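You operate a simulated robot arm through the tools that you are given. There is no shell and no other tool. Be economical: measure what you need, move in short steps, check, and stop when the job is done.

Carry out the task below with a simulated two-armed robot. There is one attempt and no reset: what you move stays moved.

TASK
Pick up the orange-edged card with one hand, pass it to the other hand and put it on the top of the teal bench. Set down upright: orange-edged card.

It is judged by the outcome, as a careful person would: the job done as asked, and still so three seconds after it is handed in. It fails if anything else is knocked over, pushed out of place, dropped, spilled or broken.

THE ROBOT
Two 6-joint arms with three-finger grippers on one trunk, on a base that drives. Base frame: it is fixed to the floor where the robot stands at the start and does not move with it; the origin is under the middle of the robot, x ahead of it, y to its left, z up; the surface under the hand at the start is at about z = 900. Units: mm, degrees, N and s.
The left shoulder is at the start at [21, 170, 1483], the right one opposite. With the tool pointing down near the work surface each hand reaches from about 360 to 640 mm from the robot's upright axis, wherever it stands, measured 20 degrees to its own side. Places, roughly: top of the teal bench [2900, 1800, 800]. Payload 2.2 kg a hand.
The TCP of each hand is the grasp point between the finger pads, 25 mm short of the fingertips. In the tool frame z runs along the fingers and y along their closing line. The gripper opens to 104 mm. The gripper's body begins 74 mm behind the TCP.
Orientation is that of the tool frame in the base frame, as a unit quaternion [w, x, y, z]. With the fingers straight down and closing along the base's y, the tool's x points along the base's -x, its y along +y and its z along -z.

THE INTERFACE
- The arms move only by the tool drive_tool. It takes "left_increments", "right_increments" or both (then of equal length, played together; a hand with none holds still); each is a list of rows, each a list of 7 numbers: the shift along the tool's x, y, z in mm, then the turn, a rotation vector about the tool's x, y, z in degrees, then the finger opening in mm, from 0 to 104. In form: [[x, y, z, wx, wy, wz, claw], ...]. A call has 1 to 10 rows; each row shifts and turns the commanded pose from where the row before left it, along the tool's axes as they then stand. Rows are played at 5 a second. More than 50 mm and 8.6 degrees between two rows, or a gripper value outside its range, and nothing of the call is played. A pose out of reach is approached as far as the arm can. The call stops where the force on the tool passes 40 N (or 10 N more than at its start, if that is more) or the arm is blocked; 0.2 s more then pass. The fingers move at their own pace and stop on an object; they squeeze with about 42 N. The grip force told is the motor's: it shows also when the fingers shut on nothing. Time passes only in rows, and 0.2 s behind the last, so rows that do not move let the fingers close. It gives the time, the measured TCP pose, the force on the tool (base axes), the opening and the grip force at its end, in the units of the frame above (readings bear some noise), with the torque about the TCP (base axes, N m) and any sound that the robot's microphone picked up.
- Cameras (640 x 400 px; columns grow to the right, rows downward): "scene" is now at [159.8, 33.3, 1362.3]; the picture's right is [0.29, -0.96, 0.00], its down [-0.64, -0.20, -0.74] and it looks along [0.71, 0.22, -0.67] (base axes); focal length 262 px, centre (320, 200). "left" rides on the left gripper at [82, -3, -104] in its tool frame; the picture's right is [0.04, 1.00, 0.00], its down [-0.75, 0.03, -0.66] and it looks along [-0.66, 0.03, 0.75] (tool axes); focal length 256 px, centre (320, 200). "right" rides on the right gripper at [82, 3, -104] in its tool frame; the picture's right is [-0.04, 1.00, 0.00], its down [-0.75, -0.03, -0.66] and it looks along [-0.66, -0.03, 0.75] (tool axes); focal length 256 px, centre (320, 200).
- capture(camera): a new picture of that camera. It takes no simulated time.
- raise_lower(by): slides the trunk up (or, below 0, down) by that many mm; the arms and the scene camera ride with it, the base frame stays. It gives what a move gives, with no picture.
- base_move(legs): drives the robot by 1 to 6 legs, each [ahead, left, turn to the left] in mm, mm and degrees, along the robot's own axes; the way and the turn of a leg run together, so that a leg with both is an arc; at most 1500 mm and 180 degrees a leg. The arms and the cameras ride along, it lands a little off, and it stops where it bumps. It gives what a move gives.
- pan_tilt(pan, tilt): turns the head with the scene camera to pan (to the left, within 60 degrees either way) and tilt (down, from -29 to 69), counted from straight ahead of the robot. It gives what a move gives.
- point_at(camera, pixels): for up to 12 pixels [column, row] of the newest picture of that camera ("zoom" is the newest enlarged one), the place [x, y, z] in the base frame of the surface seen there, good to about 2 mm, but the place of the scene camera against the robot may be out by one fixed shift of up to 18 mm in any direction. It takes no simulated time.
- inspect(camera, box): a new picture of the part [left, top, right, bottom] of that camera's present view, enlarged. It takes no simulated time.
- job_done(): hands the job in; it is judged then, once.

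Keep the steps short. Do not move on a guess: measure, check each grasp and each placing, and mend mistakes. In all there are 80 turns and 58 pictures (those below and enlarged ones count). Leave the grippers open and the arms clear of the work at the hand-in unless told otherwise, and finish with a single line.

The tools are called after ">>>" as name(argument=value, ...) on one line, values as JSON. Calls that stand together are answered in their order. drive_tool: Moves the arms, as the interface text tells. Its arguments: {"type":"object","properties":{"left_increments":{"type":"array","items":{"type":"array","items":{"type":"number"}}},"right_increments":{"type":"array","items":{"type":"array","items":{"type":"number"}}}},"required":[]} The other tools are called the same way: raise_lower (by) slides the trunk up or down; base_move (legs) drives the base; pan_tilt (pan, tilt) turns the head that bears the scene camera; capture (camera) takes a picture; point_at (camera, pixels) gives the place of the surface under pixels of a picture; inspect (camera, box) takes an enlarged picture of a part of a camera's view; job_done () hands the job in.

At the start:

```text
time_s: 0.0
left_tcp_pos: [473.5, 438.9, 1082.0]
left_orientation: [0.001, 0.001, 1.0, -0.001]
left_ft_force: [0.5, -0.4, -0.4]
left_moment: [0.02, -0.02, -0.02]
left_opening: 103.8
left_grasp_force: 0.2
right_tcp_pos: [621.7, -94.2, 1110.2]
right_orientation: [0.0, -0.001, 1.0, 0.0]
right_ft_force: [-1.3, -1.0, -1.3]
right_moment: [0.02, 0.03, 0.03]
right_opening: 104.0
right_grasp_force: 0.0
trunk travel left (down, up): [-675.0, 67.0]
robot x, y, heading: [-0.4, 3.9, -0.1]
head pan, tilt: [17.0, 42.1]
```

scene: 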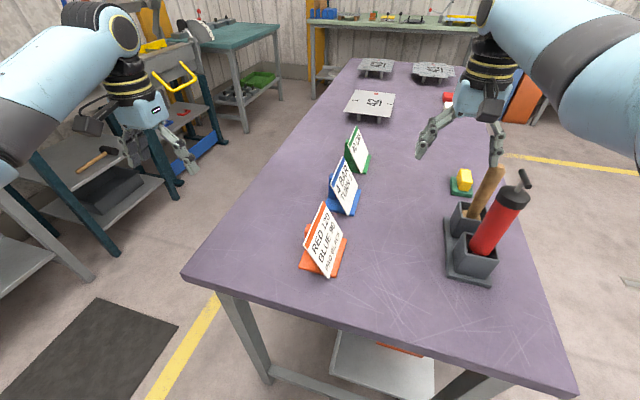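
right: 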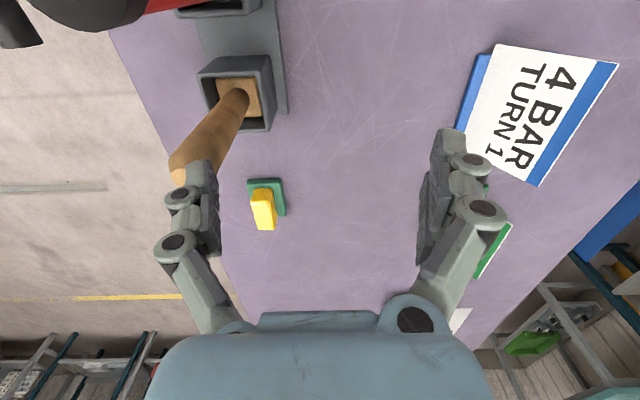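
left: 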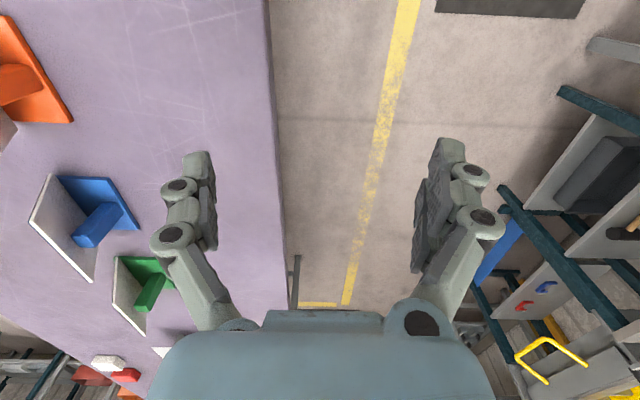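

I see the orange-edged card on its stand at about (323,243) in the scene picture. I'll enlarge it to see its shape.

>>> inspect(camera="scene", box=[270, 180, 390, 290])

>>> inspect(camera="left", box=[0, 0, 160, 160])

```text
3.64 times, centred on (330, 235) of scene
```

zoom: 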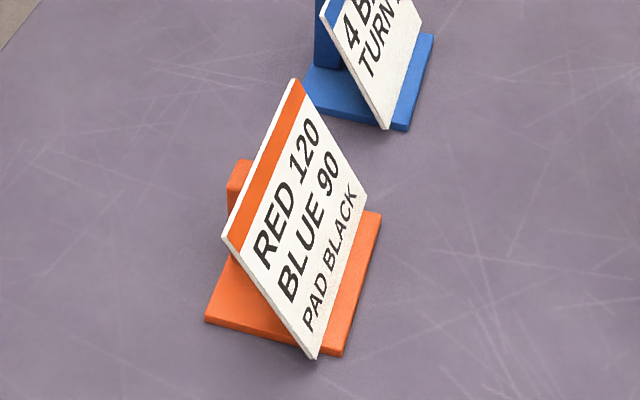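

```text
2.50 times, centred on (80, 80) of left
```

zoom: 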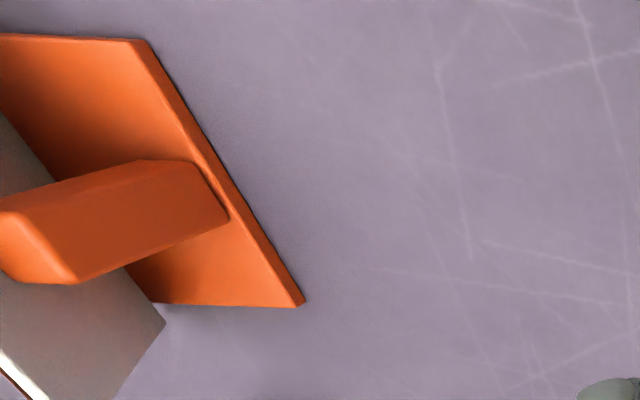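

Now I'll measure the card: panel, base and the back post, from both cameras.

>>> point_at(camera="scene", pixels=[[323, 204], [305, 245], [328, 276], [341, 234], [300, 267], [345, 239], [335, 276], [308, 227], [321, 240], [334, 205], [343, 160], [330, 320]])

>>> point_at(camera="zoom", pixels=[[20, 230], [60, 270], [145, 165], [215, 215], [120, 210], [140, 45], [297, 300], [160, 302], [150, 325], [10, 210], [100, 275], [20, 60]])

```text
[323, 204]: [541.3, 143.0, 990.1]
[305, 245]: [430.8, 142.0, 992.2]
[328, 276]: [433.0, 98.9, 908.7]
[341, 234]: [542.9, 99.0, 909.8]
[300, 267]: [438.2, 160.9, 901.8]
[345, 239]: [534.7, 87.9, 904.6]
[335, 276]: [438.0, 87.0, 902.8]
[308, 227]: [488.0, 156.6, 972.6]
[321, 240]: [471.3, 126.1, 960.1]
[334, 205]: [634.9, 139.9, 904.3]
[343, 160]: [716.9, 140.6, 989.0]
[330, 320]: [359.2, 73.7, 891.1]
```

```text
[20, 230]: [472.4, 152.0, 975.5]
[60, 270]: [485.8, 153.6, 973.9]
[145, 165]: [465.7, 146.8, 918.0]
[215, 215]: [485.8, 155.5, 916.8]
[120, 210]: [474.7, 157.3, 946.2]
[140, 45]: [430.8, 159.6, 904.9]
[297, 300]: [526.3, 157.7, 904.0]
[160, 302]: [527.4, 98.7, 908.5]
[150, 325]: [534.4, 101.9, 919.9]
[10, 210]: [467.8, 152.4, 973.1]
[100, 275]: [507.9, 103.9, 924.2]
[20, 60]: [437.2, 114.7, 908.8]
```

The foot spans x≈430–527, y≈85–159. The panel leans about 28°, from (y 99, z 909) up to (y 142, z 991), with a post behind it at x≈465–487. Before picking I'll survey the route and the teal bench by turning the head.

>>> pan_tilt(pan=35, tilt=20)

>>> capture(camera="scene")

```text
time_s: 0.9
left_tcp_pos: [473.5, 440.3, 1081.9]
left_orientation: [0.0, 0.001, 1.0, 0.0]
left_ft_force: [-0.1, -0.1, 0.3]
left_moment: [0.03, 0.04, 0.0]
left_opening: 104.2
left_grasp_force: 0.0
right_tcp_pos: [620.9, -94.2, 1108.9]
right_orientation: [0.0, 0.001, 1.0, 0.0]
right_ft_force: [-0.5, -0.4, -0.1]
right_moment: [-0.02, 0.04, 0.0]
right_opening: 104.0
right_grasp_force: 0.1
trunk travel left (down, up): [-675.0, 67.0]
robot x, y, heading: [0.4, 1.2, -0.1]
head pan, tilt: [35.0, 20.0]
```

```text
52 pictures are left
```

scene: 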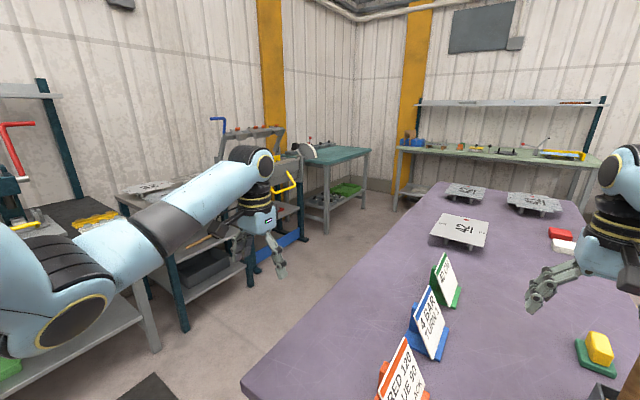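

The teal bench top is around (340,155). I'll measure it, along with the corridor edges.

>>> point_at(camera="scene", pixels=[[368, 150], [330, 163], [340, 155], [325, 148], [300, 240], [187, 330], [245, 385], [430, 190], [335, 300], [306, 163], [160, 348], [268, 265]])

>>> inspect(camera="scene", box=[210, 110, 410, 240])

```text
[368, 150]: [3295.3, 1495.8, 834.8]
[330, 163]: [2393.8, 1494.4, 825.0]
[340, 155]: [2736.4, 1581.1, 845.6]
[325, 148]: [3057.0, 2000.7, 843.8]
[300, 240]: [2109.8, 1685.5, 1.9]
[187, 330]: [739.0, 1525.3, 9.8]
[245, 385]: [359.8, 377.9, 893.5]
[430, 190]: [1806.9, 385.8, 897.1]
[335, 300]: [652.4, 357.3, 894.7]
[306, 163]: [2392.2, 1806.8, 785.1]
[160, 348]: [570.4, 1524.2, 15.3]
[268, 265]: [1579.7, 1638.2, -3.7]
```

```text
3.08 times, centred on (310, 175) of scene
```

zoom: 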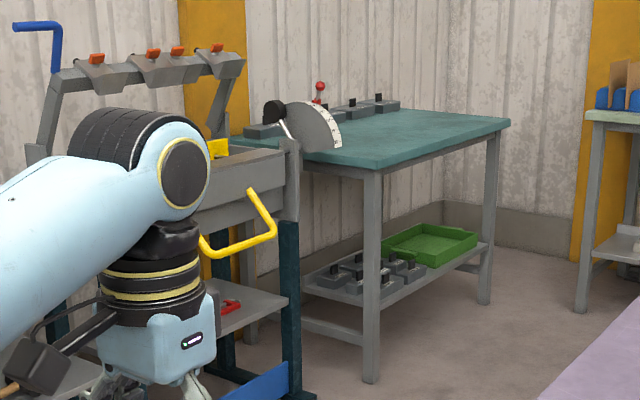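

Bench top: front edge y≈1495, x from 2390 to 3295, z≈840. The corridor between the purple table (y<380) and the racks (y>1525) is about 1.1 m wide. Next I'll bring the open left hand above the card and tilt it 27.4° to match the panel.

>>> drive_tool(left_increments=[[5, -40, -5, 0, 0, 0, 60], [5, -40, -5, 0, 0, 0, 60], [5, -40, -5, 0, 0, 0, 60], [5, -40, -5, 0, 0, 0, 60], [5, -40, -5, 0, 0, 0, 60], [5, -40, -5, 0, 0, 0, 60], [0, 0, 0, 6.85, 0, 0, 60], [0, 0, 0, 6.85, 0, 0, 60], [0, 0, 0, 6.85, 0, 0, 60], [0, 0, 0, 6.85, 0, 0, 60]])

>>> capture(camera="left")

```text
time_s: 3.1
left_tcp_pos: [462.0, 208.0, 1065.0]
left_orientation: [-0.001, 0.0, 0.971, -0.238]
left_ft_force: [0.1, 0.2, 0.7]
left_moment: [-0.03, 0.01, 0.0]
left_opening: 60.1
left_grasp_force: 0.0
left hand out of reach, approached as far as the arm can: row 3, 4, 5, 6
right_tcp_pos: [622.5, -93.3, 1109.4]
right_orientation: [0.0, 0.0, 1.0, 0.0]
right_ft_force: [0.1, 1.0, -0.1]
right_moment: [0.02, 0.0, -0.04]
right_opening: 104.1
right_grasp_force: 0.0
trunk travel left (down, up): [-675.0, 67.0]
robot x, y, heading: [0.0, -0.1, -0.1]
head pan, tilt: [35.0, 20.0]
```

```text
50 pictures are left
```

left: 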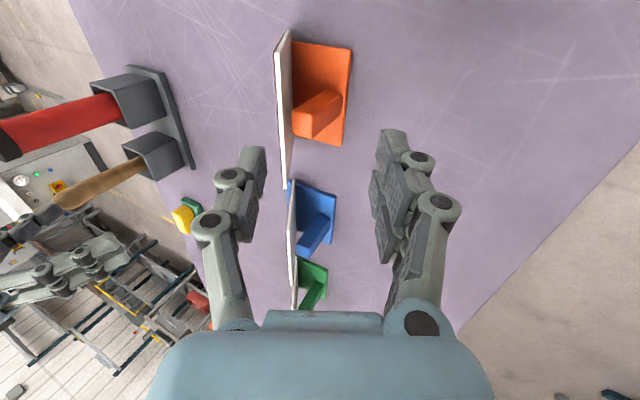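

The arm fell slightly short there (too high and folded), but the view is good: the panel is edge-on with its top edge from (284,35) to (286,187). I'll measure it.

>>> point_at(camera="left", pixels=[[288, 36], [278, 60], [280, 120], [284, 180], [288, 120], [293, 90], [345, 50], [340, 140], [320, 125], [300, 130], [330, 95], [290, 200]])

>>> inspect(camera="left", box=[230, 10, 390, 210])

```text
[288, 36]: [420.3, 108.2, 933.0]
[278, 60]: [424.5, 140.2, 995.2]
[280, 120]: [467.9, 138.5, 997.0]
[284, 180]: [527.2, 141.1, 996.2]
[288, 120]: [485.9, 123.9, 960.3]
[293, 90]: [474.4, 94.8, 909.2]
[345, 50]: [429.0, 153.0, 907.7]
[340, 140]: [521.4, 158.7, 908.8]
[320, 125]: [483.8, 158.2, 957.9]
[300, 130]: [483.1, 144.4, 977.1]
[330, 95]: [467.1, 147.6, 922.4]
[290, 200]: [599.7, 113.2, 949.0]
```

```text
2.00 times, centred on (310, 110) of left
```

zoom: 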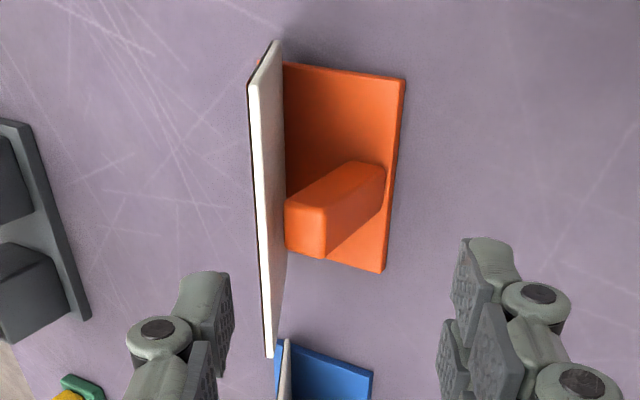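

The panel top edge is at y≈140, z≈996, x≈420–530. I'll move the left hand to the pre-grasp pose about 80 mm behind the grip point (441, 132, 981) along the panel, then check.

>>> drive_tool(left_increments=[[10.5, -14.8, 13.8, 0, 0, 0, 60], [10.5, -14.8, 13.8, 0, 0, 0, 60], [0, 0, 0, 0, 0, 0, 60]])

```text
time_s: 3.9
left_tcp_pos: [441.5, 169.2, 1054.1]
left_orientation: [0.001, 0.0, 0.971, -0.237]
left_ft_force: [0.4, 0.2, -0.7]
left_moment: [-0.02, 0.01, -0.03]
left_opening: 59.7
left_grasp_force: 0.0
right_tcp_pos: [622.0, -94.1, 1109.7]
right_orientation: [0.0, 0.0, 1.0, 0.0]
right_ft_force: [-0.7, -0.1, -0.7]
right_moment: [-0.03, 0.03, -0.02]
right_opening: 104.2
right_grasp_force: 0.1
trunk travel left (down, up): [-675.0, 67.0]
robot x, y, heading: [4.1, 2.8, 0.2]
head pan, tilt: [35.0, 20.0]
```

Exactly on target, and commands start from the measured pose. Advancing 55 mm along the panel, then a look.

>>> drive_tool(left_increments=[[0, 0, 27, 0, 0, 0, 60], [0, 0, 28, 0, 0, 0, 60], [0, 0, 0, 0, 0, 0, 60]])

>>> capture(camera="left")

```text
time_s: 4.7
left_tcp_pos: [439.2, 142.8, 1003.7]
left_orientation: [0.001, 0.0, 0.972, -0.236]
left_ft_force: [0.1, -0.5, 0.0]
left_moment: [0.02, 0.01, 0.0]
left_opening: 60.0
left_grasp_force: 0.0
right_tcp_pos: [621.5, -94.3, 1109.0]
right_orientation: [0.0, 0.0, 1.0, -0.001]
right_ft_force: [-0.7, -0.1, 0.0]
right_moment: [0.0, -0.01, 0.0]
right_opening: 104.0
right_grasp_force: 0.0
trunk travel left (down, up): [-675.0, 67.0]
robot x, y, heading: [-0.6, -0.9, -0.1]
head pan, tilt: [35.0, 20.0]
```

```text
48 pictures are left
```

left: 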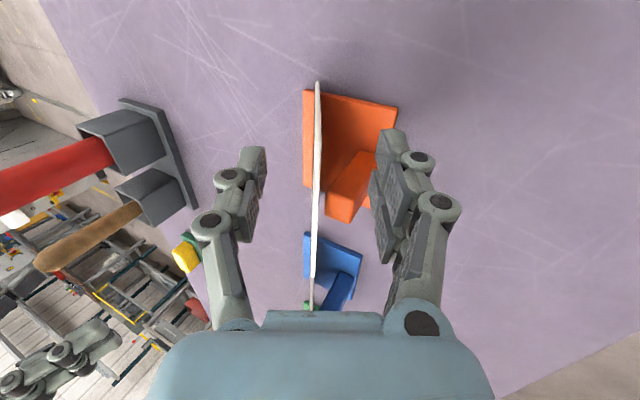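

The panel sits midway between the fingers (column ~316) and edge-on. Advancing 22 mm more and closing.

>>> drive_tool(left_increments=[[0, 0, 22, 0, 0, 0, 60], [0, 0, 0, 0, 0, 0, 30], [0, 0, 0, 0, 0, 0, 10], [0, 0, 0, 0, 0, 0, 0], [0, 0, 0, 0, 0, 0, 0], [0, 0, 0, 0, 0, 0, 0]])

>>> capture(camera="left")

```text
time_s: 6.1
left_tcp_pos: [441.1, 132.5, 984.6]
left_orientation: [0.0, 0.0, 0.972, -0.237]
left_ft_force: [0.9, -0.5, 1.6]
left_moment: [-0.03, -0.25, -0.07]
left_opening: 6.0
left_grasp_force: 33.1
right_tcp_pos: [622.9, -93.9, 1109.5]
right_orientation: [-0.001, 0.0, 1.0, 0.001]
right_ft_force: [-0.2, -0.4, 0.0]
right_moment: [0.01, 0.01, -0.02]
right_opening: 103.7
right_grasp_force: 0.1
trunk travel left (down, up): [-675.0, 67.0]
robot x, y, heading: [2.8, -2.5, 0.2]
head pan, tilt: [35.0, 20.0]
```

```text
47 pictures are left
```

left: 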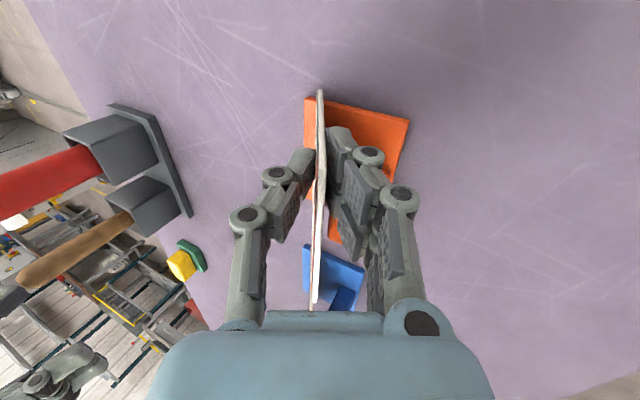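

Gripped, with the opening at 6 mm (panel thickness). Lifting with the trunk by 40 mm to test the hold.

>>> raise_lower(by=40)

>>> capture(camera="left")

```text
time_s: 6.9
left_tcp_pos: [442.0, 133.7, 1025.0]
left_orientation: [0.0, 0.0, 0.971, -0.237]
left_ft_force: [0.1, -0.3, -1.2]
left_moment: [-0.04, 0.03, 0.01]
left_opening: 5.7
left_grasp_force: 33.0
right_tcp_pos: [621.8, -92.9, 1147.7]
right_orientation: [0.0, -0.001, 1.0, -0.001]
right_ft_force: [1.2, -0.7, -0.7]
right_moment: [0.0, -0.02, -0.01]
right_opening: 103.8
right_grasp_force: 0.0
trunk travel left (down, up): [-715.0, 27.0]
robot x, y, heading: [0.1, 0.5, 0.0]
head pan, tilt: [35.0, 20.0]
```

```text
46 pictures are left
```

left: 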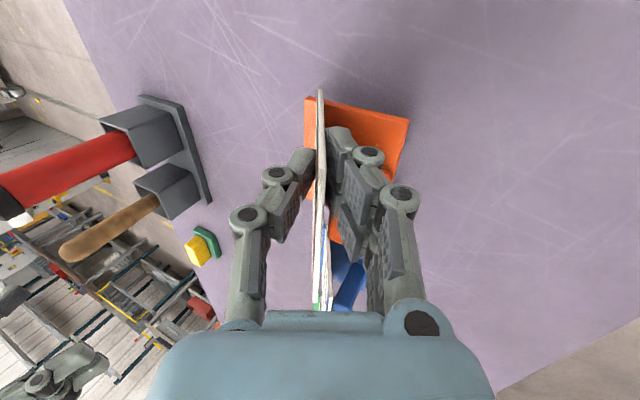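

The card came up with the hand. Before backing away I'll check the heights of the upright tools near the right hand.

>>> raise_lower(by=25)

>>> pan_tilt(pan=0, tilt=42)

>>> capture(camera="scene")

```text
time_s: 7.6
left_tcp_pos: [440.3, 133.1, 1050.6]
left_orientation: [-0.001, 0.0, 0.972, -0.237]
left_ft_force: [0.6, 0.6, -1.0]
left_moment: [0.0, 0.02, -0.03]
left_opening: 6.1
left_grasp_force: 33.0
right_tcp_pos: [622.0, -94.4, 1172.5]
right_orientation: [-0.002, 0.0, 1.0, 0.0]
right_ft_force: [0.6, 0.5, 0.4]
right_moment: [-0.02, 0.01, -0.01]
right_opening: 104.0
right_grasp_force: 0.2
trunk travel left (down, up): [-740.0, 2.0]
robot x, y, heading: [-1.3, 0.8, 0.1]
head pan, tilt: [35.0, 20.0]
```

```text
time_s: 8.6
left_tcp_pos: [442.7, 132.8, 1051.2]
left_orientation: [0.0, -0.001, 0.972, -0.237]
left_ft_force: [0.1, 0.5, 0.1]
left_moment: [0.02, 0.05, -0.01]
left_opening: 5.9
left_grasp_force: 32.7
right_tcp_pos: [621.9, -93.9, 1173.2]
right_orientation: [0.0, -0.001, 1.0, 0.0]
right_ft_force: [0.5, -0.3, 0.1]
right_moment: [-0.06, 0.02, 0.04]
right_opening: 104.2
right_grasp_force: 0.0
trunk travel left (down, up): [-740.0, 2.0]
robot x, y, heading: [-0.6, -0.8, 0.2]
head pan, tilt: [0.0, 42.0]
```

```text
45 pictures are left
```

scene: 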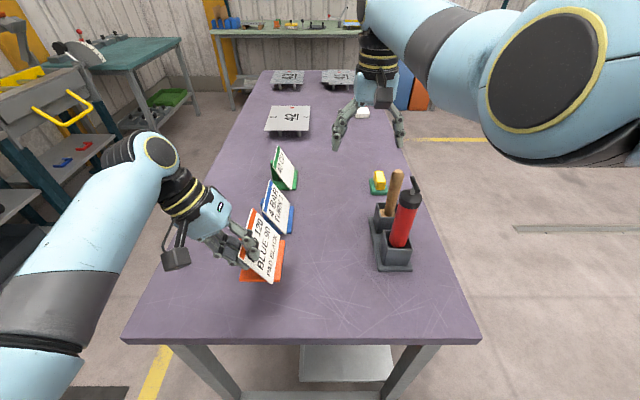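

>>> point_at(camera="scene", pixels=[[415, 182], [398, 172], [408, 196], [337, 146], [400, 142], [418, 190], [395, 215], [243, 275], [320, 345], [300, 250]])

```text
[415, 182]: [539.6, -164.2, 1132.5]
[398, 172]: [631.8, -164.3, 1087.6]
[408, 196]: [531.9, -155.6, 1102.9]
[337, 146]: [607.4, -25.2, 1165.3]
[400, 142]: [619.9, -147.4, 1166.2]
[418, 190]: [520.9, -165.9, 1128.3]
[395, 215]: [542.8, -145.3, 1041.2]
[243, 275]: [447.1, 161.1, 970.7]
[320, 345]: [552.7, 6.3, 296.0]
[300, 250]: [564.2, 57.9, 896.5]
```

The red tool tops out at z≈1132, y≈−160, close to the right hand's path. I'll move the right hand 50 mm left and narrow its fingers, then back the base off 500 mm.

>>> drive_tool(right_increments=[[0, 25, 0, 0, 0, 0, 60], [0, 25, 0, 0, 0, 0, 60]])

>>> base_move(legs=[[-500, 0, 0]])

>>> capture(camera="scene")

```text
time_s: 9.2
left_tcp_pos: [441.7, 134.0, 1051.5]
left_orientation: [0.0, 0.0, 0.971, -0.238]
left_ft_force: [0.2, 0.0, 0.0]
left_moment: [-0.03, 0.03, -0.02]
left_opening: 5.8
left_grasp_force: 33.1
right_tcp_pos: [620.7, -44.2, 1174.6]
right_orientation: [0.0, 0.0, 1.0, -0.002]
right_ft_force: [-0.5, -0.1, -0.2]
right_moment: [-0.02, 0.01, 0.0]
right_opening: 60.0
right_grasp_force: 0.0
trunk travel left (down, up): [-740.0, 2.0]
robot x, y, heading: [0.1, 0.2, 0.0]
head pan, tilt: [0.0, 42.0]
```

```text
time_s: 12.2
left_tcp_pos: [-61.1, 135.7, 1051.2]
left_orientation: [0.001, -0.005, 0.972, -0.236]
left_ft_force: [0.0, -0.4, -1.2]
left_moment: [0.01, 0.02, 0.0]
left_opening: 6.0
left_grasp_force: 33.3
right_tcp_pos: [121.3, -40.1, 1175.8]
right_orientation: [0.0, -0.006, 1.0, 0.001]
right_ft_force: [0.3, 0.6, 0.5]
right_moment: [0.0, -0.01, 0.01]
right_opening: 60.0
right_grasp_force: 0.1
trunk travel left (down, up): [-740.0, 2.0]
robot x, y, heading: [-497.4, -2.8, 0.7]
head pan, tilt: [0.0, 42.0]
```

```text
44 pictures are left
```

scene: 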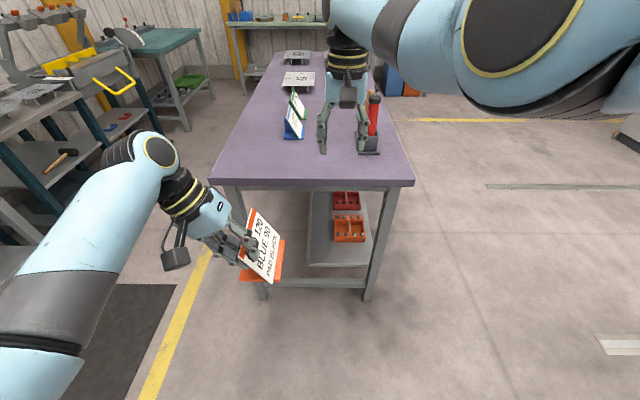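

The card is held level and the space ahead is free. For the handover I'll straighten the left hand (tool down) and yaw it −90° so the card's free half points right. The right hand moves back to its own side and yaws +90°. First part now.

>>> drive_tool(left_increments=[[-17.5, 0, 0, -6.85, 0, 0, 0], [-17.5, 0, 0, -6.85, 0, 0, 0], [-17.5, 0, 0, -6.85, 0, 0, 0], [-17.5, 0, 0, -6.85, 0, 0, 0], [0, 0, 0, 0, 0, 8.2, 0], [0, 0, 0, 0, 0, 8.2, 0], [0, 0, 0, 0, 0, 8.2, 0], [0, 0, 0, 0, 0, 8.2, 0], [0, 0, 0, 0, 0, 8.2, 0], [0, 0, 0, 0, 0, 8.2, 0]], right_increments=[[20, -40, 20, 0, 0, 0, 60], [20, -40, 20, 0, 0, 0, 60], [20, -40, 20, 0, 0, 0, 60], [20, -40, 20, 0, 0, 0, 60], [20, -40, 20, 0, 0, 0, 60], [0, 0, 0, 0, 0, -8.2, 60], [0, 0, 0, 0, 0, -8.2, 60], [0, 0, 0, 0, 0, -8.2, 60], [0, 0, 0, 0, 0, -8.2, 60], [0, 0, 0, 0, 0, -8.2, 60]])

```text
time_s: 14.3
left_tcp_pos: [12.1, 142.3, 1051.0]
left_orientation: [0.0, 0.41, 0.912, 0.006]
left_ft_force: [0.6, 0.1, -0.4]
left_moment: [-0.01, 0.01, 0.0]
left_opening: 6.0
left_grasp_force: 33.0
right_tcp_pos: [25.1, -239.9, 1074.8]
right_orientation: [0.0, -0.356, 0.934, 0.001]
right_ft_force: [0.5, 0.1, -0.1]
right_moment: [-0.02, 0.01, 0.05]
right_opening: 60.0
right_grasp_force: 0.0
trunk travel left (down, up): [-740.0, 2.0]
robot x, y, heading: [-501.6, -3.7, 0.6]
head pan, tilt: [0.0, 42.0]
```

Both turns go as intended with no reach warnings. Finishing the yaws.

>>> drive_tool(left_increments=[[0, 0, 0, 0, 0, 8.3, 0], [0, 0, 0, 0, 0, 8.3, 0], [0, 0, 0, 0, 0, 8.3, 0], [0, 0, 0, 0, 0, 8.3, 0], [0, 0, 0, 0, 0, 8.3, 0], [0, 0, 0, 0, 0, 0, 0]], right_increments=[[0, 0, 0, 0, 0, -8.1, 60], [0, 0, 0, 0, 0, -8.1, 60], [0, 0, 0, 0, 0, -8.1, 60], [0, 0, 0, 0, 0, -8.1, 60], [0, 0, 0, 0, 0, -8.1, 60], [0, 0, 0, 0, 0, -8.1, 60]])

>>> capture(camera="scene")

>>> capture(camera="right")

```text
time_s: 15.8
left_tcp_pos: [10.7, 144.1, 1051.8]
left_orientation: [-0.003, 0.707, 0.707, 0.004]
left_ft_force: [0.6, -0.2, 0.1]
left_moment: [0.05, -0.01, 0.01]
left_opening: 6.0
left_grasp_force: 32.7
right_tcp_pos: [23.7, -239.9, 1073.9]
right_orientation: [0.0, 0.709, -0.705, 0.0]
right_ft_force: [-0.4, 0.2, 0.0]
right_moment: [0.0, 0.0, 0.01]
right_opening: 59.9
right_grasp_force: 0.0
trunk travel left (down, up): [-740.0, 2.0]
robot x, y, heading: [-497.2, -2.3, 0.6]
head pan, tilt: [0.0, 42.0]
```

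```text
43 pictures are left
```

scene: 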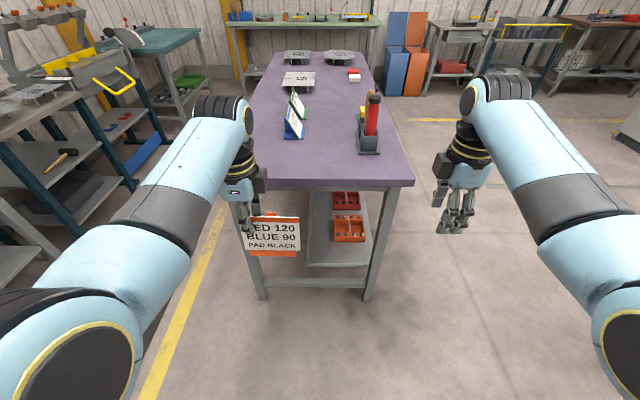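

```text
42 pictures are left
```

right: 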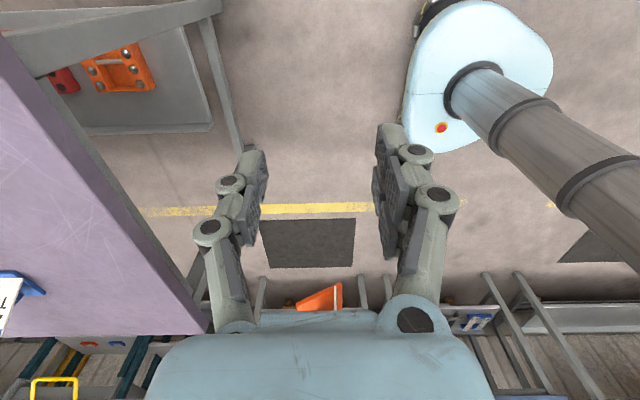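

The card faces the robot, with its free half toward the right. I'll raise the right hand, bring it toward the middle, and tilt it 15° outward so the wrists stay apart.

>>> drive_tool(right_increments=[[0, 6, -37, 0, 0, 0, 60], [0, 6.7, -36, 0, 0, 0, 60], [-45, 0, 0, 0, 0, 0, 60], [-45, 0, 0, 0, 0, 0, 60], [-45, 0, 0, 0, 0, 0, 60], [-45, 0, 0, 0, 0, 0, 60], [0, 0, 0, 0, -7.5, 0, 60], [0, 0, 0, 0, -7.5, 0, 60], [0, 0, 0, 0, 0, 0, 60]])

>>> capture(camera="right")

```text
time_s: 17.2
left_tcp_pos: [11.2, 145.5, 1051.3]
left_orientation: [-0.003, 0.706, 0.709, 0.004]
left_ft_force: [0.1, -0.3, -1.2]
left_moment: [0.01, 0.02, 0.01]
left_opening: 6.2
left_grasp_force: 33.5
right_tcp_pos: [22.7, -164.0, 1130.7]
right_orientation: [-0.045, -0.677, 0.733, -0.044]
right_ft_force: [-0.2, 0.7, 0.4]
right_moment: [-0.03, 0.0, 0.01]
right_opening: 59.9
right_grasp_force: 0.0
trunk travel left (down, up): [-740.0, 2.0]
robot x, y, heading: [-498.2, -0.9, 0.4]
head pan, tilt: [0.0, 42.0]
stopped in row 7 (right hand): the arm was blocked; the commanded pose is now the measured one
```

```text
41 pictures are left
```

right: 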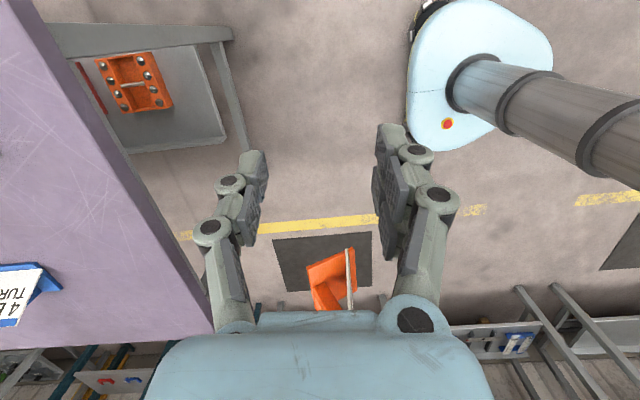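

The right hand stalled at y=−164, z=1131 with no force. I'll look at the arm from the scene camera.

>>> capture(camera="scene")

```text
40 pictures are left
```

scene: 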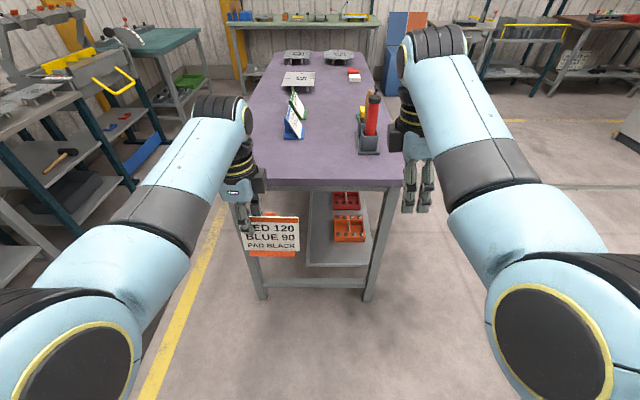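

The arm was folded too far there, so I'll do the handover lower and further out: both hands go down about 100 mm, the left moves 40 mm forward, and I correct the right hand's tilt.

>>> drive_tool(left_increments=[[0, 20, 50, 0, 0, 0, 0], [0, 20, 50, 0, 0, 0, 0], [0, 0, 0, 0, 0, 0, 0], [0, 0, 0, 0, 0, 0, 0], [0, 0, 0, 0, 0, 0, 0], [0, 0, 0, 0, 0, 0, 0]], right_increments=[[0, 0, 50, 0, 0, 0, 60], [0, 0, 50, 0, 0, 0, 60], [0, 0, 0, -0.2, -7.4, -1.5, 60], [0, 0, 0, -0.2, -7.4, -1.5, 60], [0, 0, 0, -0.2, -7.3, -1.5, 60], [0, 0, 0, 0, 0, 0, 60]])

```text
refused: row 1 steps farther than a row can; nothing moved
```

>>> drive_tool(left_increments=[[0, 14, 34, 0, 0, 0, 0], [0, 13, 33, 0, 0, 0, 0], [0, 13, 33, 0, 0, 0, 0], [0, 0, 0, 0, 0, 0, 0], [0, 0, 0, 0, 0, 0, 0], [0, 0, 0, 0, 0, 0, 0]], right_increments=[[0, 0, 49, 0, 0, 0, 60], [0, 0, 49, 0, 0, 0, 60], [0, 0, 0, -0.2, -7.4, -1.5, 60], [0, 0, 0, -0.2, -7.4, -1.5, 60], [0, 0, 0, -0.2, -7.3, -1.5, 60], [0, 0, 0, 0, 0, 0, 60]])

```text
time_s: 18.6
left_tcp_pos: [50.0, 145.2, 952.1]
left_orientation: [-0.003, 0.705, 0.709, 0.005]
left_ft_force: [0.0, -0.1, -0.6]
left_moment: [0.06, 0.01, -0.01]
left_opening: 6.2
left_grasp_force: 33.3
right_tcp_pos: [21.0, -174.6, 1033.4]
right_orientation: [-0.092, 0.701, -0.701, -0.094]
right_ft_force: [-0.5, 0.0, 0.7]
right_moment: [-0.01, 0.02, 0.0]
right_opening: 60.1
right_grasp_force: 0.2
trunk travel left (down, up): [-740.0, 2.0]
robot x, y, heading: [-500.4, -5.2, 0.9]
head pan, tilt: [0.0, 42.0]
```

Orientation is now exactly 15° tilted. Moving the right hand about 65% of the way toward the pre-grasp pose, then a look.

>>> drive_tool(right_increments=[[-36.2, -7.2, 10.8, 0, 0, 0, 60], [-36.2, -7.2, 10.8, 0, 0, 0, 60], [-36.2, -7.2, 10.8, 0, 0, 0, 60], [-36.2, -7.4, 10.8, 0, 0, 0, 60], [0, 0, 0, 0, 0, 0, 60]])

>>> capture(camera="right")

>>> capture(camera="scene")

```text
time_s: 19.8
left_tcp_pos: [49.1, 144.0, 952.8]
left_orientation: [-0.003, 0.705, 0.709, 0.004]
left_ft_force: [-0.9, -0.2, -1.0]
left_moment: [0.02, 0.02, -0.02]
left_opening: 5.8
left_grasp_force: 32.4
right_tcp_pos: [49.4, -24.6, 1029.7]
right_orientation: [0.091, -0.701, 0.701, 0.092]
right_ft_force: [0.4, -0.5, -0.1]
right_moment: [0.0, -0.01, 0.0]
right_opening: 59.9
right_grasp_force: 0.0
trunk travel left (down, up): [-740.0, 2.0]
robot x, y, heading: [-501.1, -5.4, 0.6]
head pan, tilt: [0.0, 42.0]
```

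```text
39 pictures are left
```

right: 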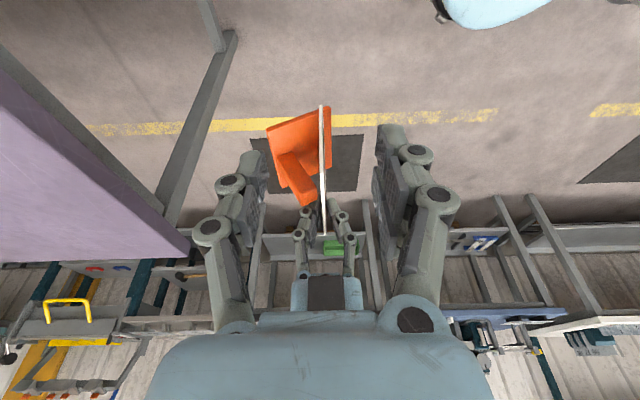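

```text
38 pictures are left
```

scene: 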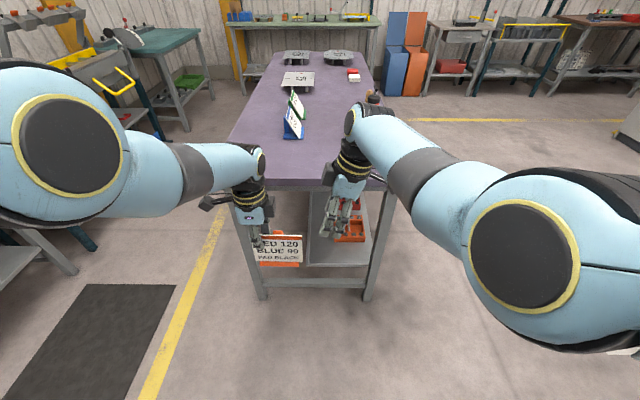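

The panel shows edge-on at column ~323 in the right camera. I'll measure its top edge and ends.

>>> point_at(camera="right", pixels=[[323, 112], [323, 150], [323, 190], [323, 220], [323, 232], [300, 185], [292, 160], [285, 140]])

>>> inspect(camera="right", box=[240, 90, 400, 290])

```text
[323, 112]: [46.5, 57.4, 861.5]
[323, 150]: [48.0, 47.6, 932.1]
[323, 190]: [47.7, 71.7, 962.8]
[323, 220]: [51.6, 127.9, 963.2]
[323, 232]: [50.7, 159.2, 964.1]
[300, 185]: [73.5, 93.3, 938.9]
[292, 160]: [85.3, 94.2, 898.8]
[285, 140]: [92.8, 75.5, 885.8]
```

```text
2.00 times, centred on (320, 190) of right
```

zoom: 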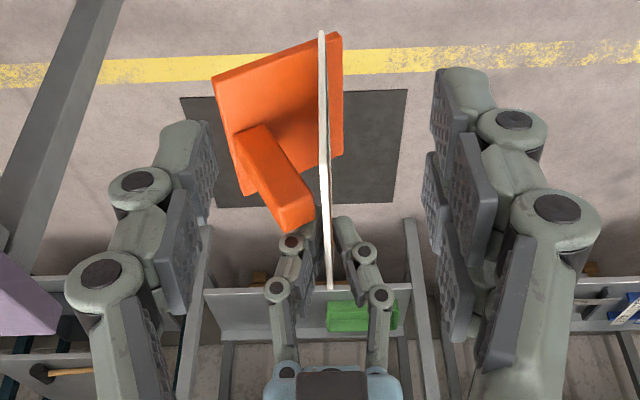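

Panel plane at x≈48.5, top z≈963, right end y≈52, post side at y≈94. Grip target is (48.5, 71, 948). Shifting sideways and advancing half-way.

>>> drive_tool(right_increments=[[-35.5, 0.5, 0, 0, 0, 0, 50], [-35.5, 0.5, 0, 0, 0, 0, 50], [0, 0, 30, 0, 0, 0, 50], [0, 0, 30, 0, 0, 0, 50], [0, 0, 0, 0, 0, 0, 50]])

>>> capture(camera="right")

>>> capture(camera="scene")

```text
time_s: 21.2
left_tcp_pos: [50.1, 145.9, 951.0]
left_orientation: [-0.004, 0.706, 0.708, 0.003]
left_ft_force: [0.6, -0.3, -0.7]
left_moment: [0.0, -0.01, -0.02]
left_opening: 6.2
left_grasp_force: 33.2
right_tcp_pos: [53.4, 16.6, 1001.5]
right_orientation: [0.092, -0.693, 0.711, 0.075]
right_ft_force: [-0.5, -0.2, 0.3]
right_moment: [-0.01, -0.01, 0.0]
right_opening: 49.8
right_grasp_force: 0.0
right hand out of reach, approached as far as the arm can: row 3, 4
trunk travel left (down, up): [-740.0, 2.0]
robot x, y, heading: [-502.0, -2.1, 0.6]
head pan, tilt: [0.0, 42.0]
stopped in row 5 (right hand): the arm was blocked; the commanded pose is now the measured one
```

```text
36 pictures are left
```

right: 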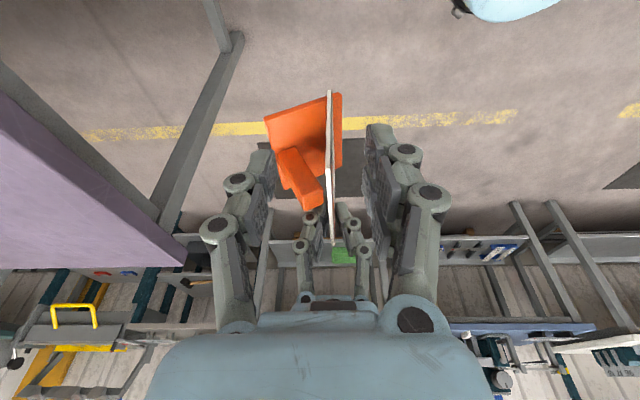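

```text
35 pictures are left
```

scene: 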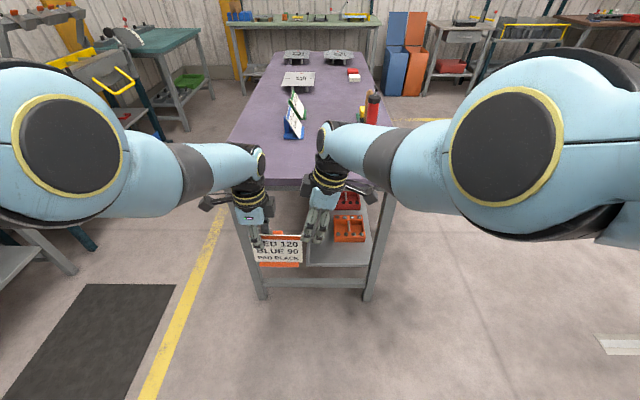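

The right arm can't come further left than y≈16. So I'll withdraw it to y≈−70, re-align it, and then bring the card 85 mm to the right with the left hand.

>>> drive_tool(right_increments=[[26, 1.5, -13, 0, 0, 0, 50], [26, 1.5, -13, 0, 0, 0, 50], [26, 1.5, -13, -1.5, -1.4, -1.3, 50], [0, 0, 0, 0, 0, 0, 50], [0, 0, 0, 0, 0, 0, 50], [0, 0, 0, 0, 0, 0, 50]], left_increments=[[0, 0, 0, 0, 0, 0, 0], [0, 0, 0, 0, 0, 0, 0], [-28, 0, 0, 0, 0, 0, 0], [-28, 0, 0, 0, 0, 0, 0], [-29, 0, 0, 0, 0, 0, 0], [0, 0, 0, 0, 0, 0, 0]])

>>> capture(camera="right")

```text
time_s: 22.6
left_tcp_pos: [35.6, 68.9, 960.9]
left_orientation: [-0.003, 0.706, 0.708, 0.005]
left_ft_force: [0.0, -0.3, -1.5]
left_moment: [0.04, 0.02, 0.01]
left_opening: 6.1
left_grasp_force: 33.1
left hand out of reach, approached as far as the arm can: row 3, 4, 5
right_tcp_pos: [44.8, -63.5, 1019.5]
right_orientation: [-0.094, 0.703, -0.698, -0.096]
right_ft_force: [0.1, 0.3, 0.5]
right_moment: [0.01, -0.04, 0.0]
right_opening: 50.0
right_grasp_force: 0.1
trunk travel left (down, up): [-740.0, 2.0]
robot x, y, heading: [-499.7, -6.5, 0.7]
head pan, tilt: [0.0, 42.0]
```

```text
34 pictures are left
```

right: 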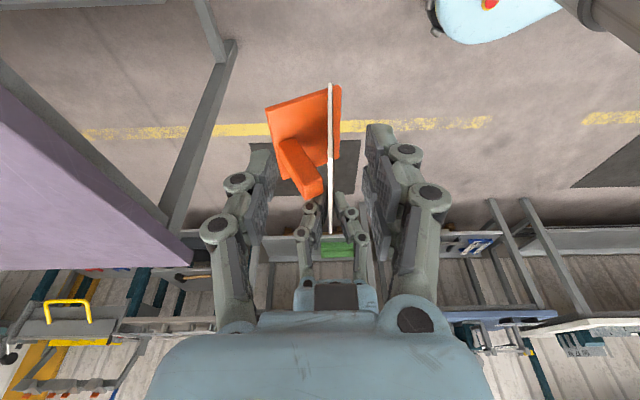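

The limit seems to be far reach in this yaw, so I'll pull both hands about 36–45 mm toward the robot and bring the right hand over the card's free half.

>>> drive_tool(right_increments=[[0, 23, 0, 0, 0, 0, 50], [0, 24, 0, 0, 0, 0, 50], [-21, 0, 8, 0, 0, 0, 50], [-21, 0, 8, 0, 0, 0, 50], [0, 0, 0, 0, 0, 0, 50]], left_increments=[[0, -18, 0, 0, 0, 0, 0], [0, -18, 0, 0, 0, 0, 0], [0, 0, 0, 0, 0, 0, 0], [0, 0, 0, 0, 0, 0, 0], [0, 0, 0, 0, 0, 0, 0]])

>>> capture(camera="right")

>>> capture(camera="scene")

```text
time_s: 24.0
left_tcp_pos: [20.7, 62.1, 945.3]
left_orientation: [-0.004, 0.706, 0.709, 0.003]
left_ft_force: [0.1, -0.3, -0.6]
left_moment: [0.03, -0.01, 0.0]
left_opening: 6.1
left_grasp_force: 33.4
left hand out of reach, approached as far as the arm can: row 1, 2
right_tcp_pos: [10.2, -92.4, 999.2]
right_orientation: [0.061, -0.691, 0.718, 0.058]
right_ft_force: [-0.3, -0.7, -0.5]
right_moment: [0.01, 0.0, -0.01]
right_opening: 49.6
right_grasp_force: 0.1
trunk travel left (down, up): [-740.0, 2.0]
robot x, y, heading: [-500.1, 0.7, 0.4]
head pan, tilt: [0.0, 42.0]
stopped in row 5 (right hand): the arm was blocked; the commanded pose is now the measured one
```

```text
33 pictures are left
```

right: 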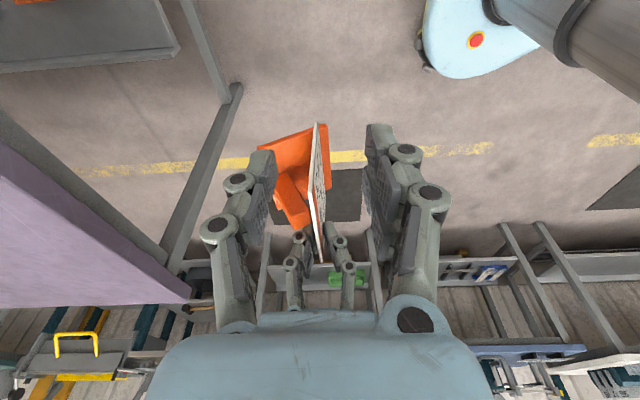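

```text
32 pictures are left
```

scene: 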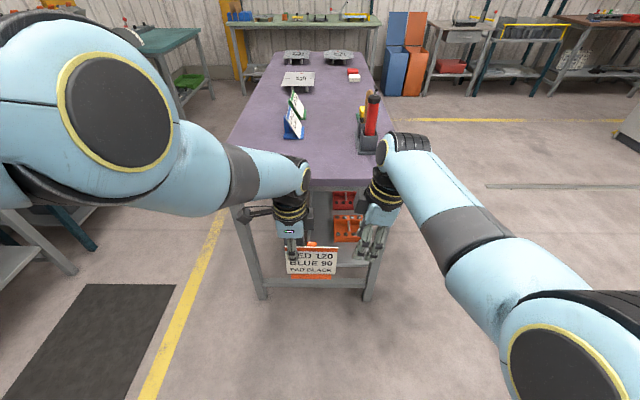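

It's actually worse close in, as the arms fold to their limit. I'll move both hands further out (x≈90) and re-align the right hand.

>>> drive_tool(right_increments=[[0, -27, 0, 0, 0, 0, 50], [0, -27, 0, 0, 0, 0, 50], [0, -26, 0, 0, 0, 0, 50], [0, 0, 0, -0.5, -5.3, -2.1, 50], [0, 0, 0, 0, 0, 0, 50]], left_increments=[[0, 24, 5, 0, 0, 0, 0], [0, 23, 5, 0, 0, 0, 0], [0, 23, 5, 0, 0, 0, 0], [0, 0, 0, 0, 0, 0, 0], [0, 0, 0, 0, 0, 0, 0]])

>>> capture(camera="right")

```text
time_s: 25.2
left_tcp_pos: [29.1, 68.7, 951.4]
left_orientation: [-0.004, 0.705, 0.709, 0.004]
left_ft_force: [-0.3, -0.3, -0.4]
left_moment: [0.01, 0.01, -0.01]
left_opening: 5.8
left_grasp_force: 33.1
left hand out of reach, approached as far as the arm can: row 1, 2, 3
right_tcp_pos: [80.5, -91.9, 998.0]
right_orientation: [0.094, -0.7, 0.702, 0.092]
right_ft_force: [-0.5, 0.5, -0.3]
right_moment: [-0.02, 0.01, 0.04]
right_opening: 49.9
right_grasp_force: 0.0
right hand out of reach, approached as far as the arm can: row 3
trunk travel left (down, up): [-740.0, 2.0]
robot x, y, heading: [-499.5, -0.4, 0.4]
head pan, tilt: [0.0, 42.0]
```

```text
31 pictures are left
```

right: 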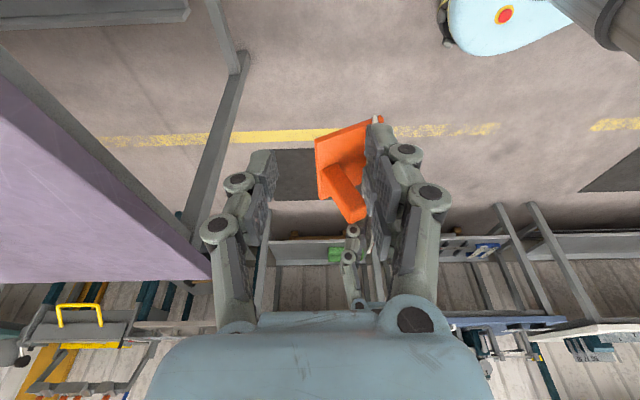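

Now it's clear the arms' far limit is about 787 mm from the shoulder. I'll set the handover at x≈45, z≈1005, and approach with the right hand sideways along the panel at grip height. Moving the left hand (card) and staging the right hand.

>>> drive_tool(right_increments=[[0, 18, -3.5, 0, 0, 0, 50], [1, 18, -3.5, 0, 0, 0, 50], [0, 0, 0, 0, 0, 0, 50]], left_increments=[[-9.5, 8, -27, 0, 0, 0, 0], [-9.5, 8, -27, 0, 0, 0, 0], [0, 0, 0, 0, 0, 0, 0]])

>>> capture(camera="right")

```text
time_s: 26.0
left_tcp_pos: [52.0, 47.2, 999.8]
left_orientation: [-0.005, 0.706, 0.708, 0.002]
left_ft_force: [-0.5, -0.5, -0.5]
left_moment: [0.02, -0.01, -0.02]
left_opening: 6.1
left_grasp_force: 32.8
left hand out of reach, approached as far as the arm can: row 1, 2
right_tcp_pos: [43.5, -96.0, 1005.3]
right_orientation: [0.093, -0.701, 0.701, 0.092]
right_ft_force: [0.3, 0.8, -0.8]
right_moment: [0.02, 0.05, 0.01]
right_opening: 49.7
right_grasp_force: 0.0
trunk travel left (down, up): [-740.0, 2.0]
robot x, y, heading: [-499.4, -3.2, 0.9]
head pan, tilt: [0.0, 42.0]
```

```text
30 pictures are left
```

right: 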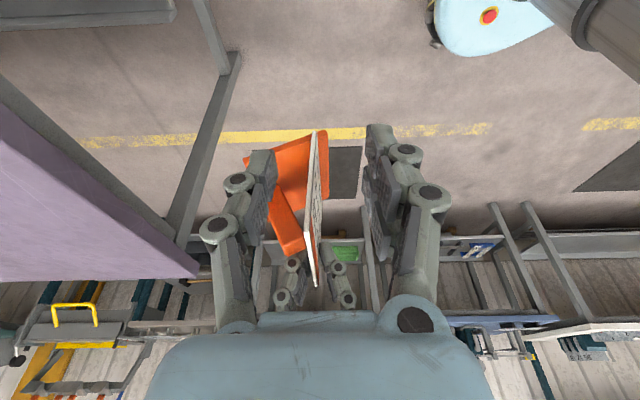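

The panel is now between the right fingers' lines, a bit off centre. Measuring its top edge.

>>> point_at(camera="right", pixels=[[316, 140], [311, 200], [307, 232], [311, 255], [315, 280], [295, 240], [285, 215], [290, 235]])

>>> inspect(camera="right", box=[230, 120, 400, 310])

```text
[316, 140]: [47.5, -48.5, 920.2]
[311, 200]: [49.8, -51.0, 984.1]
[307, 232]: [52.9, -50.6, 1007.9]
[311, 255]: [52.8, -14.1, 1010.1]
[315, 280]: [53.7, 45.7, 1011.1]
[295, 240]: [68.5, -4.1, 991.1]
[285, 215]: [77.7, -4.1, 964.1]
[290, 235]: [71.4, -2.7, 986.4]
```

```text
2.11 times, centred on (315, 215) of right
```

zoom: 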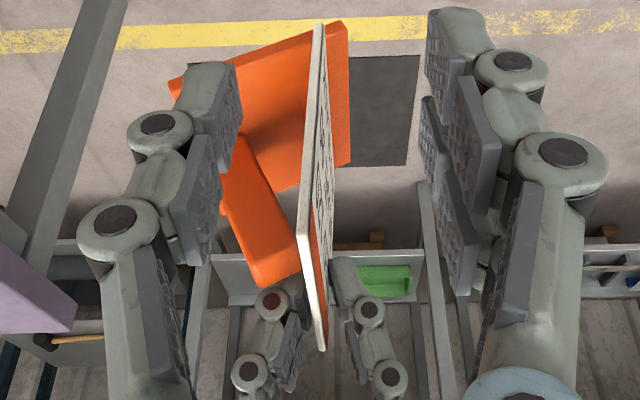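

The panel's free end is at y≈−51, top z≈1011, plane x≈51 at grip depth, and the post side is at y≈−4. I'll align the right hand and slide it in to (51, −30, 996).

>>> drive_tool(right_increments=[[0, -7.5, 0, 0, 0, 0, 50], [-20.5, 0, 8.7, 0, 0, 0, 50], [-20.5, 0, 8.7, 0, 0, 0, 50], [-20.3, 0, 8.7, 0, 0, 0, 50], [0, 0, 0, 0, 0, 0, 50]])

>>> capture(camera="right")

>>> inspect(camera="scene", box=[240, 120, 440, 300])

```text
time_s: 27.2
left_tcp_pos: [52.1, 46.2, 1000.3]
left_orientation: [-0.005, 0.706, 0.709, 0.004]
left_ft_force: [0.6, 1.2, -0.2]
left_moment: [0.04, 0.0, 0.0]
left_opening: 6.1
left_grasp_force: 32.6
right_tcp_pos: [51.6, -30.4, 995.8]
right_orientation: [0.095, -0.701, 0.701, 0.092]
right_ft_force: [0.2, -0.1, 0.2]
right_moment: [0.03, 0.01, 0.03]
right_opening: 49.8
right_grasp_force: 0.1
trunk travel left (down, up): [-740.0, 2.0]
robot x, y, heading: [-498.3, -8.2, 0.7]
head pan, tilt: [0.0, 42.0]
```

```text
28 pictures are left
```

right: 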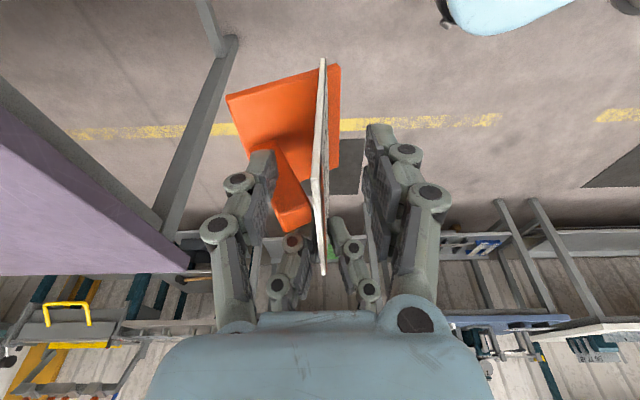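

```text
2.22 times, centred on (340, 210) of scene
```

zoom: 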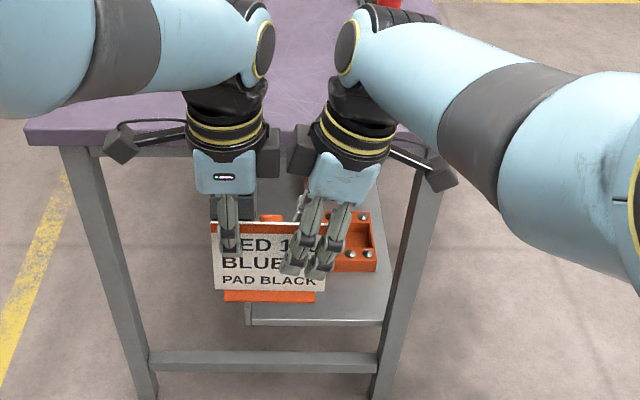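

The right fingers straddle the free half, clear of the post. Closing the right hand.

>>> drive_tool(right_increments=[[0, 0, 0, 0, 0, 0, 25], [0, 0, 0, 0, 0, 0, 8], [0, 0, 0, 0, 0, 0, 0], [0, 0, 0, 0, 0, 0, 0], [0, 0, 0, 0, 0, 0, 0]])

>>> capture(camera="right")

```text
time_s: 28.4
left_tcp_pos: [54.0, 46.2, 999.4]
left_orientation: [-0.004, 0.706, 0.709, 0.003]
left_ft_force: [0.8, -0.2, -0.3]
left_moment: [-0.1, -0.03, 0.16]
left_opening: 6.0
left_grasp_force: 33.1
right_tcp_pos: [52.6, -30.9, 995.7]
right_orientation: [0.094, -0.701, 0.701, 0.093]
right_ft_force: [0.0, 1.0, 0.5]
right_moment: [0.09, 0.07, -0.05]
right_opening: 6.0
right_grasp_force: 33.0
trunk travel left (down, up): [-740.0, 2.0]
robot x, y, heading: [-500.3, -2.3, 0.6]
head pan, tilt: [0.0, 42.0]
```

```text
26 pictures are left
```

right: 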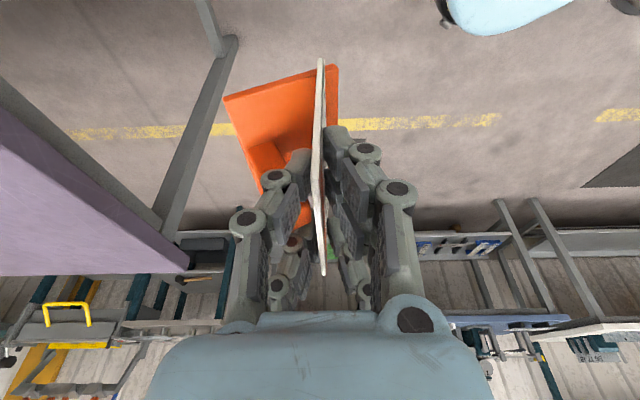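

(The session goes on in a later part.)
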